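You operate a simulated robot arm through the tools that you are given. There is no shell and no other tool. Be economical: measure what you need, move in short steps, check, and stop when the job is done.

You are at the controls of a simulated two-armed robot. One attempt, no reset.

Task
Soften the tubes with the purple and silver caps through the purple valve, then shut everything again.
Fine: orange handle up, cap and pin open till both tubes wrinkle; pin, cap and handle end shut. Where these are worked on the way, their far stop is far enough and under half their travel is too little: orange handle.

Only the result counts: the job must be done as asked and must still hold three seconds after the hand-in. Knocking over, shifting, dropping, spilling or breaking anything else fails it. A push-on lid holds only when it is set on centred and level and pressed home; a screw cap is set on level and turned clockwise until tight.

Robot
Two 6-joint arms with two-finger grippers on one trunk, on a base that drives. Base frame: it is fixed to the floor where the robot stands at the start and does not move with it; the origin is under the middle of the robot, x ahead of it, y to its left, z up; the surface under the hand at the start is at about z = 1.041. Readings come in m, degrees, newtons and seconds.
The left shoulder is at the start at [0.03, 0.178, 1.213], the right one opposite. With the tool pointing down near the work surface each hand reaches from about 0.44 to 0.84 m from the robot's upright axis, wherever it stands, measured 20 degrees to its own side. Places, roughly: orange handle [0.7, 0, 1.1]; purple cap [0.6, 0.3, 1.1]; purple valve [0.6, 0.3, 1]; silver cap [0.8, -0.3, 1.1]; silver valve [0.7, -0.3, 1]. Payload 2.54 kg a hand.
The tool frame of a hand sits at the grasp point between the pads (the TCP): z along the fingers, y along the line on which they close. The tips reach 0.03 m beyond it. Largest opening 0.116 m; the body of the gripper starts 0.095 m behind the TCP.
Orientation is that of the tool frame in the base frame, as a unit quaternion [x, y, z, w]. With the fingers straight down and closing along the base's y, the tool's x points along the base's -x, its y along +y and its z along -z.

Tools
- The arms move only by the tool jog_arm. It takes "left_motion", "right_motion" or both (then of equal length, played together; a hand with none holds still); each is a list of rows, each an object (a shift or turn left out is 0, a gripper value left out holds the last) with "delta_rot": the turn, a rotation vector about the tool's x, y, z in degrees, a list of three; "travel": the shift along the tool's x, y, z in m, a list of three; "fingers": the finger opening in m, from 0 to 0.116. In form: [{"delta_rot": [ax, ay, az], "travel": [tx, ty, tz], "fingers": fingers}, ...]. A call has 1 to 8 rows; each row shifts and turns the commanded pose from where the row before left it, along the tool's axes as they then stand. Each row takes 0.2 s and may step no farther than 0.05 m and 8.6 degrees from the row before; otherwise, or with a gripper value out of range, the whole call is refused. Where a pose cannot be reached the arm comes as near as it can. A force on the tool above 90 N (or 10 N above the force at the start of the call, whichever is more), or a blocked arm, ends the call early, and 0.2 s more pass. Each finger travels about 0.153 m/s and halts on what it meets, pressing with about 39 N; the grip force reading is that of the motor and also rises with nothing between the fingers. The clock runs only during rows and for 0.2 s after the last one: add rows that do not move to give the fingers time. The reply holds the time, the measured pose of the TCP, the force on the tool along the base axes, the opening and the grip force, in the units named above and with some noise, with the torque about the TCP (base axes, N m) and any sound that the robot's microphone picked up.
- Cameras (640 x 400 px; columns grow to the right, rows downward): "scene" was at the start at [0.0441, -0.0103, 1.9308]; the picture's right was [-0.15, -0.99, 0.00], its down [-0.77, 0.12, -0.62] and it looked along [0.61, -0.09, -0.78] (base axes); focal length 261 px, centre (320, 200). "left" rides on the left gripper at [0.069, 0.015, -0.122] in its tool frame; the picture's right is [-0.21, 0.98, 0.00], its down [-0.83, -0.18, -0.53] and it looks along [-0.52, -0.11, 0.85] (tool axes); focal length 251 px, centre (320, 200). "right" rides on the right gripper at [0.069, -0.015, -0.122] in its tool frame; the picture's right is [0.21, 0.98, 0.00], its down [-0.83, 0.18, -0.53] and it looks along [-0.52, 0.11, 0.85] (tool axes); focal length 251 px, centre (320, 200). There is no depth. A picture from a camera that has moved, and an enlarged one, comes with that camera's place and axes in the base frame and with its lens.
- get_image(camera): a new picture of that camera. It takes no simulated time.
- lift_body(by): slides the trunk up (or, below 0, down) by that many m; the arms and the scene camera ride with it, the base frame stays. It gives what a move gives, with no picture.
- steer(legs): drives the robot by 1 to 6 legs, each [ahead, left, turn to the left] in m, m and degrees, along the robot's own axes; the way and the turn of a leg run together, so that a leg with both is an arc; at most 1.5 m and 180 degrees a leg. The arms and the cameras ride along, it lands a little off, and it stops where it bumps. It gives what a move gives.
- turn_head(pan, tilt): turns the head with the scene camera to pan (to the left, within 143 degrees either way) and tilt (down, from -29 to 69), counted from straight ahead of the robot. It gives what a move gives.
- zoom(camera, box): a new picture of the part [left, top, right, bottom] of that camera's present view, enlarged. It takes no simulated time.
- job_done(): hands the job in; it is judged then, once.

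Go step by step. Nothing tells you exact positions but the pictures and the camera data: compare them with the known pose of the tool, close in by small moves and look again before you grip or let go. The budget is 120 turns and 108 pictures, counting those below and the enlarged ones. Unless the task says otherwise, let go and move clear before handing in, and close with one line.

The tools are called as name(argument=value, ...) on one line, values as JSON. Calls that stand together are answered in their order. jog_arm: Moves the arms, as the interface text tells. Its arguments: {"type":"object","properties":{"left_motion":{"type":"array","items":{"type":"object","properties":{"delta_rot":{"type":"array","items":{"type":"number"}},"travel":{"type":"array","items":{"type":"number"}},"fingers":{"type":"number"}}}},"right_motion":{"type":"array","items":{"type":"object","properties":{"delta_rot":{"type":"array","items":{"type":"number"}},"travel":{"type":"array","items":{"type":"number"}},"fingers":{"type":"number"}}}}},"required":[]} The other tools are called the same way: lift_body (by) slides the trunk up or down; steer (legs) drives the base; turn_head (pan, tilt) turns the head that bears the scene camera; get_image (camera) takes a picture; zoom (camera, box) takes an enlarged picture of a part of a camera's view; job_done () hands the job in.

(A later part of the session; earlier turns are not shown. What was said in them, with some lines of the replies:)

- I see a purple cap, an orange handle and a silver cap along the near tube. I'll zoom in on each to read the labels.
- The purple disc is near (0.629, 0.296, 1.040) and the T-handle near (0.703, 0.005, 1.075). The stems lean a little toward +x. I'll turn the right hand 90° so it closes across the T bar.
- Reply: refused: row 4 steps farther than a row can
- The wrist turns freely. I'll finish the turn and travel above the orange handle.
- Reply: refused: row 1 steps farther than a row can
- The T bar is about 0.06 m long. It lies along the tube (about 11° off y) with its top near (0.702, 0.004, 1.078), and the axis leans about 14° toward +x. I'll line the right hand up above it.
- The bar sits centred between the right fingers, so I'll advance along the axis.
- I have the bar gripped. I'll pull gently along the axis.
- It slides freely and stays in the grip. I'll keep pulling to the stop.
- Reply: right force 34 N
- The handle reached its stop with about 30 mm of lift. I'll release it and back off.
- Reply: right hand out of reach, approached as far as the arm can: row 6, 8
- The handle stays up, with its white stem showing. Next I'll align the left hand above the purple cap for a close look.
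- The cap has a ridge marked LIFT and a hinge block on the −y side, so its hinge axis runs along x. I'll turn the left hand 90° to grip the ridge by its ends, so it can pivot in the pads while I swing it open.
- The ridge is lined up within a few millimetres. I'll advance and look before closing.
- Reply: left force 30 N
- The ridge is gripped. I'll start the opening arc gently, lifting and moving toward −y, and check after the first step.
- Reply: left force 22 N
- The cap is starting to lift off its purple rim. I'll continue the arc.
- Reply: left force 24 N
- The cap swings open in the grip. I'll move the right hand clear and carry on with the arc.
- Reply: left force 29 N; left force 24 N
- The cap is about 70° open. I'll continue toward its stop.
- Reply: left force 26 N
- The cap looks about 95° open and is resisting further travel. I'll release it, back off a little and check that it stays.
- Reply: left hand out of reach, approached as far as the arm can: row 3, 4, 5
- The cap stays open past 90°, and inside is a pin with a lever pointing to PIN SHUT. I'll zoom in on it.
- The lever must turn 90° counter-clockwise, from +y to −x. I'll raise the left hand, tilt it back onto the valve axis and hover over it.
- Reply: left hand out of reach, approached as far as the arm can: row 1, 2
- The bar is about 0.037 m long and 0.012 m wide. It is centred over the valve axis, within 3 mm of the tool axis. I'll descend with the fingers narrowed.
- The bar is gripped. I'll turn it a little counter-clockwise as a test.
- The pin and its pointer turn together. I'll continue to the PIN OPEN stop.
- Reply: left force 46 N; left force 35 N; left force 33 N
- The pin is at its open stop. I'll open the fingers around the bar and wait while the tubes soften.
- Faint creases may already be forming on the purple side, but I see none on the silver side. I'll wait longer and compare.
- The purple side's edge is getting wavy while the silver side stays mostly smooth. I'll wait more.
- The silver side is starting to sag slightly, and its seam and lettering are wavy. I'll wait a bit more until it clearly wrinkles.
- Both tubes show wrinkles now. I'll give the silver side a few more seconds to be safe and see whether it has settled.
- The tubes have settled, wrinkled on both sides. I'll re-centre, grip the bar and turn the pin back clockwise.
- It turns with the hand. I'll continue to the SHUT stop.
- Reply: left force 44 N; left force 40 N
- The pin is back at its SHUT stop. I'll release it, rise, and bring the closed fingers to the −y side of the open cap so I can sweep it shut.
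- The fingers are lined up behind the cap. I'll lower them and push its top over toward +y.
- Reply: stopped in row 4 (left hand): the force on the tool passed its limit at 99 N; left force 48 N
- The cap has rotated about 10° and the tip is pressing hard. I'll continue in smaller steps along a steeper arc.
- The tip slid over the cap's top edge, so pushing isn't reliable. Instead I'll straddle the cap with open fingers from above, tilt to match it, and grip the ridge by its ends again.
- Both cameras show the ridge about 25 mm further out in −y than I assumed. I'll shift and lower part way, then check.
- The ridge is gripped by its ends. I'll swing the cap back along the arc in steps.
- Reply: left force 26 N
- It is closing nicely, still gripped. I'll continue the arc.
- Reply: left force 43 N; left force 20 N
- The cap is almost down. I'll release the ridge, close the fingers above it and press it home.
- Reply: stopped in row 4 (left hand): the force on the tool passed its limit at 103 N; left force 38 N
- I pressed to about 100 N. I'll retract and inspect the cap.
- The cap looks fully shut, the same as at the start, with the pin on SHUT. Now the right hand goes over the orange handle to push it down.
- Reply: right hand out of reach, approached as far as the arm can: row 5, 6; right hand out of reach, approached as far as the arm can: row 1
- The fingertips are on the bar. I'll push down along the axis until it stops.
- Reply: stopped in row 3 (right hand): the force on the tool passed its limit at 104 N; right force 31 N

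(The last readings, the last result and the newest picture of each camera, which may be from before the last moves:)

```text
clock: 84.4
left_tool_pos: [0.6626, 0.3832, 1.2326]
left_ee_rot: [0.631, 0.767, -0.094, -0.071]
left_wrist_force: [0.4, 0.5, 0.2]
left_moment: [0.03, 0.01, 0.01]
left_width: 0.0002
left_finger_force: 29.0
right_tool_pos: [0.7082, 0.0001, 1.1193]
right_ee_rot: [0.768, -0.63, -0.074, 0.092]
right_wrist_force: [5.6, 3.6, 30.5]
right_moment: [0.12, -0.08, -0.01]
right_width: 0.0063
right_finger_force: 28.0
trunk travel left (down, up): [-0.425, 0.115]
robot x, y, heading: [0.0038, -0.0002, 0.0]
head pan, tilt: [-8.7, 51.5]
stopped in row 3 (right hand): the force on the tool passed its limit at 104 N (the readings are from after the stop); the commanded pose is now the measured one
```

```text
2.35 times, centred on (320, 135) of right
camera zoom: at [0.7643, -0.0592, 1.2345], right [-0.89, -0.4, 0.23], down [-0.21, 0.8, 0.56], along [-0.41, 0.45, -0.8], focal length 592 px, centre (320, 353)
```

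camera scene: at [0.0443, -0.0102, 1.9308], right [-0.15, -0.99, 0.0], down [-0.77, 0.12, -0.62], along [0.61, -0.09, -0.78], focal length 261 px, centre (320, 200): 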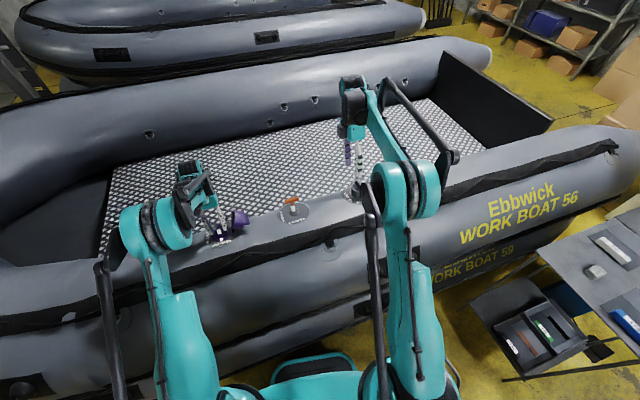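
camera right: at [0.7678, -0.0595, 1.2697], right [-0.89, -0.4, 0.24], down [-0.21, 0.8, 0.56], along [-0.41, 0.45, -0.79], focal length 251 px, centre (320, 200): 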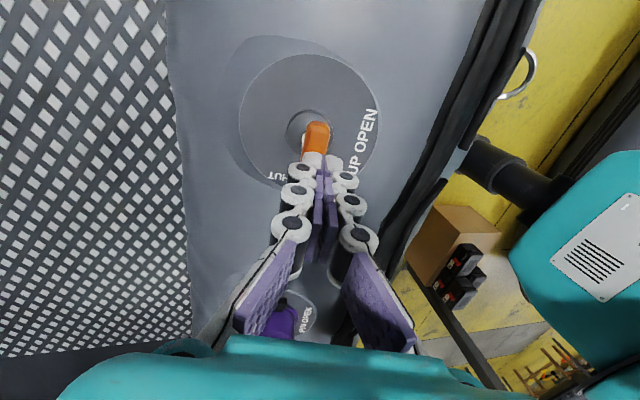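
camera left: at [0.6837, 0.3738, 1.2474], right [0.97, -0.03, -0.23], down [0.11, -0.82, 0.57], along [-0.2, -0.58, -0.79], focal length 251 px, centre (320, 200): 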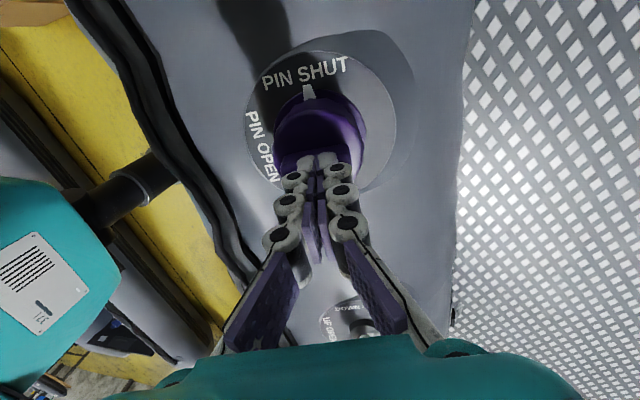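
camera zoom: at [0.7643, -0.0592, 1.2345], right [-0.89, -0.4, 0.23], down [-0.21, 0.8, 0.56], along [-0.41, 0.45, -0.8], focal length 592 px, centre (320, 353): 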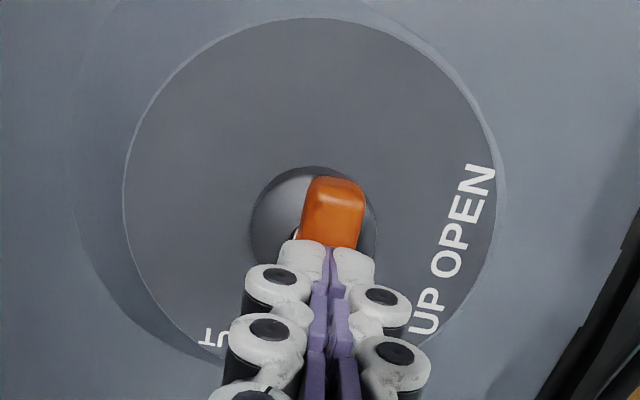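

It stopped on force. I'll retract a bit and check how far down the handle is.

jog_arm(right_motion=[{"travel": [0, 0, -0.04]}, {"travel": [0.03, 0, -0.03]}, {"travel": [0.04, 0, 0]}, {}])

zoom(camera="scene", box=[260, 180, 324, 220])

```text
clock: 85.4
left_tool_pos: [0.6646, 0.385, 1.2317]
left_ee_rot: [0.632, 0.766, -0.094, -0.071]
left_wrist_force: [-0.6, 0.3, 0.0]
left_moment: [-0.02, 0.0, 0.02]
left_width: 0.0002
left_finger_force: 28.9
right_tool_pos: [0.7409, -0.0672, 1.1834]
right_ee_rot: [0.768, -0.63, -0.075, 0.091]
right_wrist_force: [-0.4, -0.2, -0.2]
right_moment: [-0.03, 0.0, -0.02]
right_width: 0.0
right_finger_force: 28.5
trunk travel left (down, up): [-0.425, 0.115]
robot x, y, heading: [0.0022, -0.0021, 0.0]
head pan, tilt: [-8.7, 51.5]
```

```text
10.00 times, centred on (292, 200) of scene
camera zoom: at [0.0456, -0.0092, 1.9308], right [-0.15, -0.99, 0.0], down [-0.77, 0.12, -0.62], along [0.61, -0.1, -0.78], focal length 2610 px, centre (600, 200)
```

zoom: 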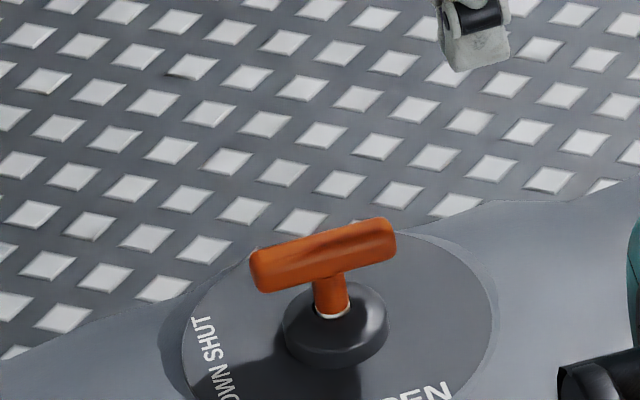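

The handle is fully down, matching its starting look. I'll move both hands clear and take a last look.

jog_arm(right_motion=[{"travel": [0.01, 0.03, -0.03]}, {"travel": [0.01, 0.03, -0.03]}, {"travel": [0.01, 0.03, -0.03]}, {}], left_motion=[{"travel": [0.02, 0, -0.03]}, {"travel": [0.02, 0, -0.03]}, {}, {}])

get_image(camera="scene")

zoom(camera="scene", box=[190, 170, 350, 260])

zoom(camera="scene", box=[195, 215, 243, 260])

```text
clock: 86.4
left_tool_pos: [0.6709, 0.4258, 1.2882]
left_ee_rot: [0.631, 0.767, -0.094, -0.072]
left_wrist_force: [0.2, 0.2, 0.2]
left_moment: [0.02, -0.02, 0.02]
left_width: 0.0001
left_finger_force: 28.2
right_tool_pos: [0.6823, -0.1097, 1.2923]
right_ee_rot: [0.768, -0.629, -0.075, 0.092]
right_wrist_force: [-1.0, 0.1, 0.0]
right_moment: [0.01, 0.06, 0.02]
right_width: 0.0001
right_finger_force: 28.7
trunk travel left (down, up): [-0.425, 0.115]
robot x, y, heading: [0.0008, 0.0015, -0.0]
head pan, tilt: [-8.7, 51.5]
```

```text
6 pictures are left
camera scene: at [0.0471, -0.0101, 1.9307], right [-0.15, -0.99, 0.0], down [-0.77, 0.12, -0.62], along [0.61, -0.1, -0.78], focal length 261 px, centre (320, 200)
```

scene: 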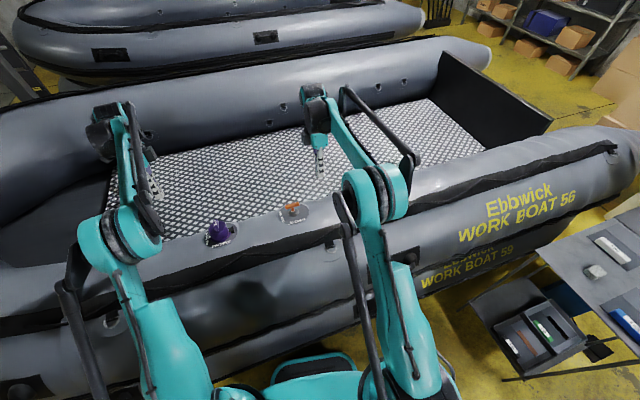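

```text
4.00 times, centred on (270, 215) of scene
camera zoom: at [0.0471, -0.0101, 1.9307], right [-0.15, -0.99, 0.0], down [-0.77, 0.12, -0.62], along [0.61, -0.1, -0.78], focal length 1044 px, centre (520, 140)
```

zoom: 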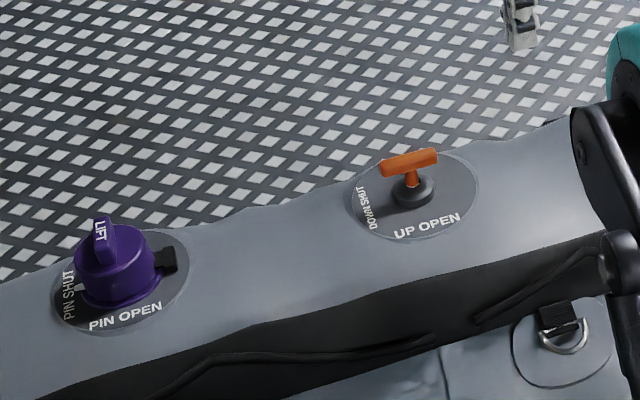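

```text
8.89 times, centred on (219, 238) of scene
camera zoom: at [0.0471, -0.0101, 1.9307], right [-0.15, -0.99, 0.0], down [-0.77, 0.12, -0.62], along [0.61, -0.1, -0.78], focal length 2320 px, centre (1218, -133)
```

zoom: 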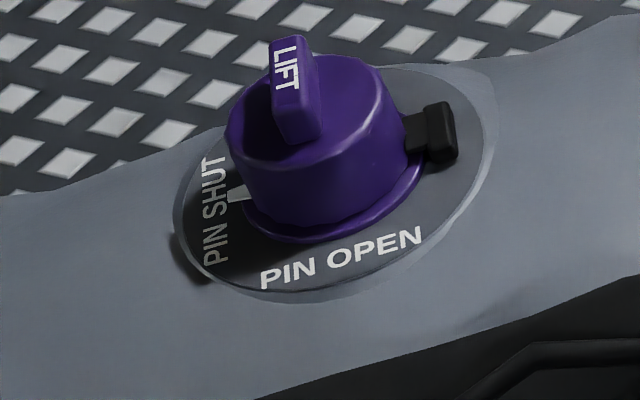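

The cap, pin and handle are shut and match their starting look. Both tubes are wrinkled and both hands are clear, so I'm handing in.

job_done()

```text
The job is handed in.
```

I let both tubes soften through the purple valve until they wrinkled. The pin, cap and orange handle are all shut again and look as they did at the start.
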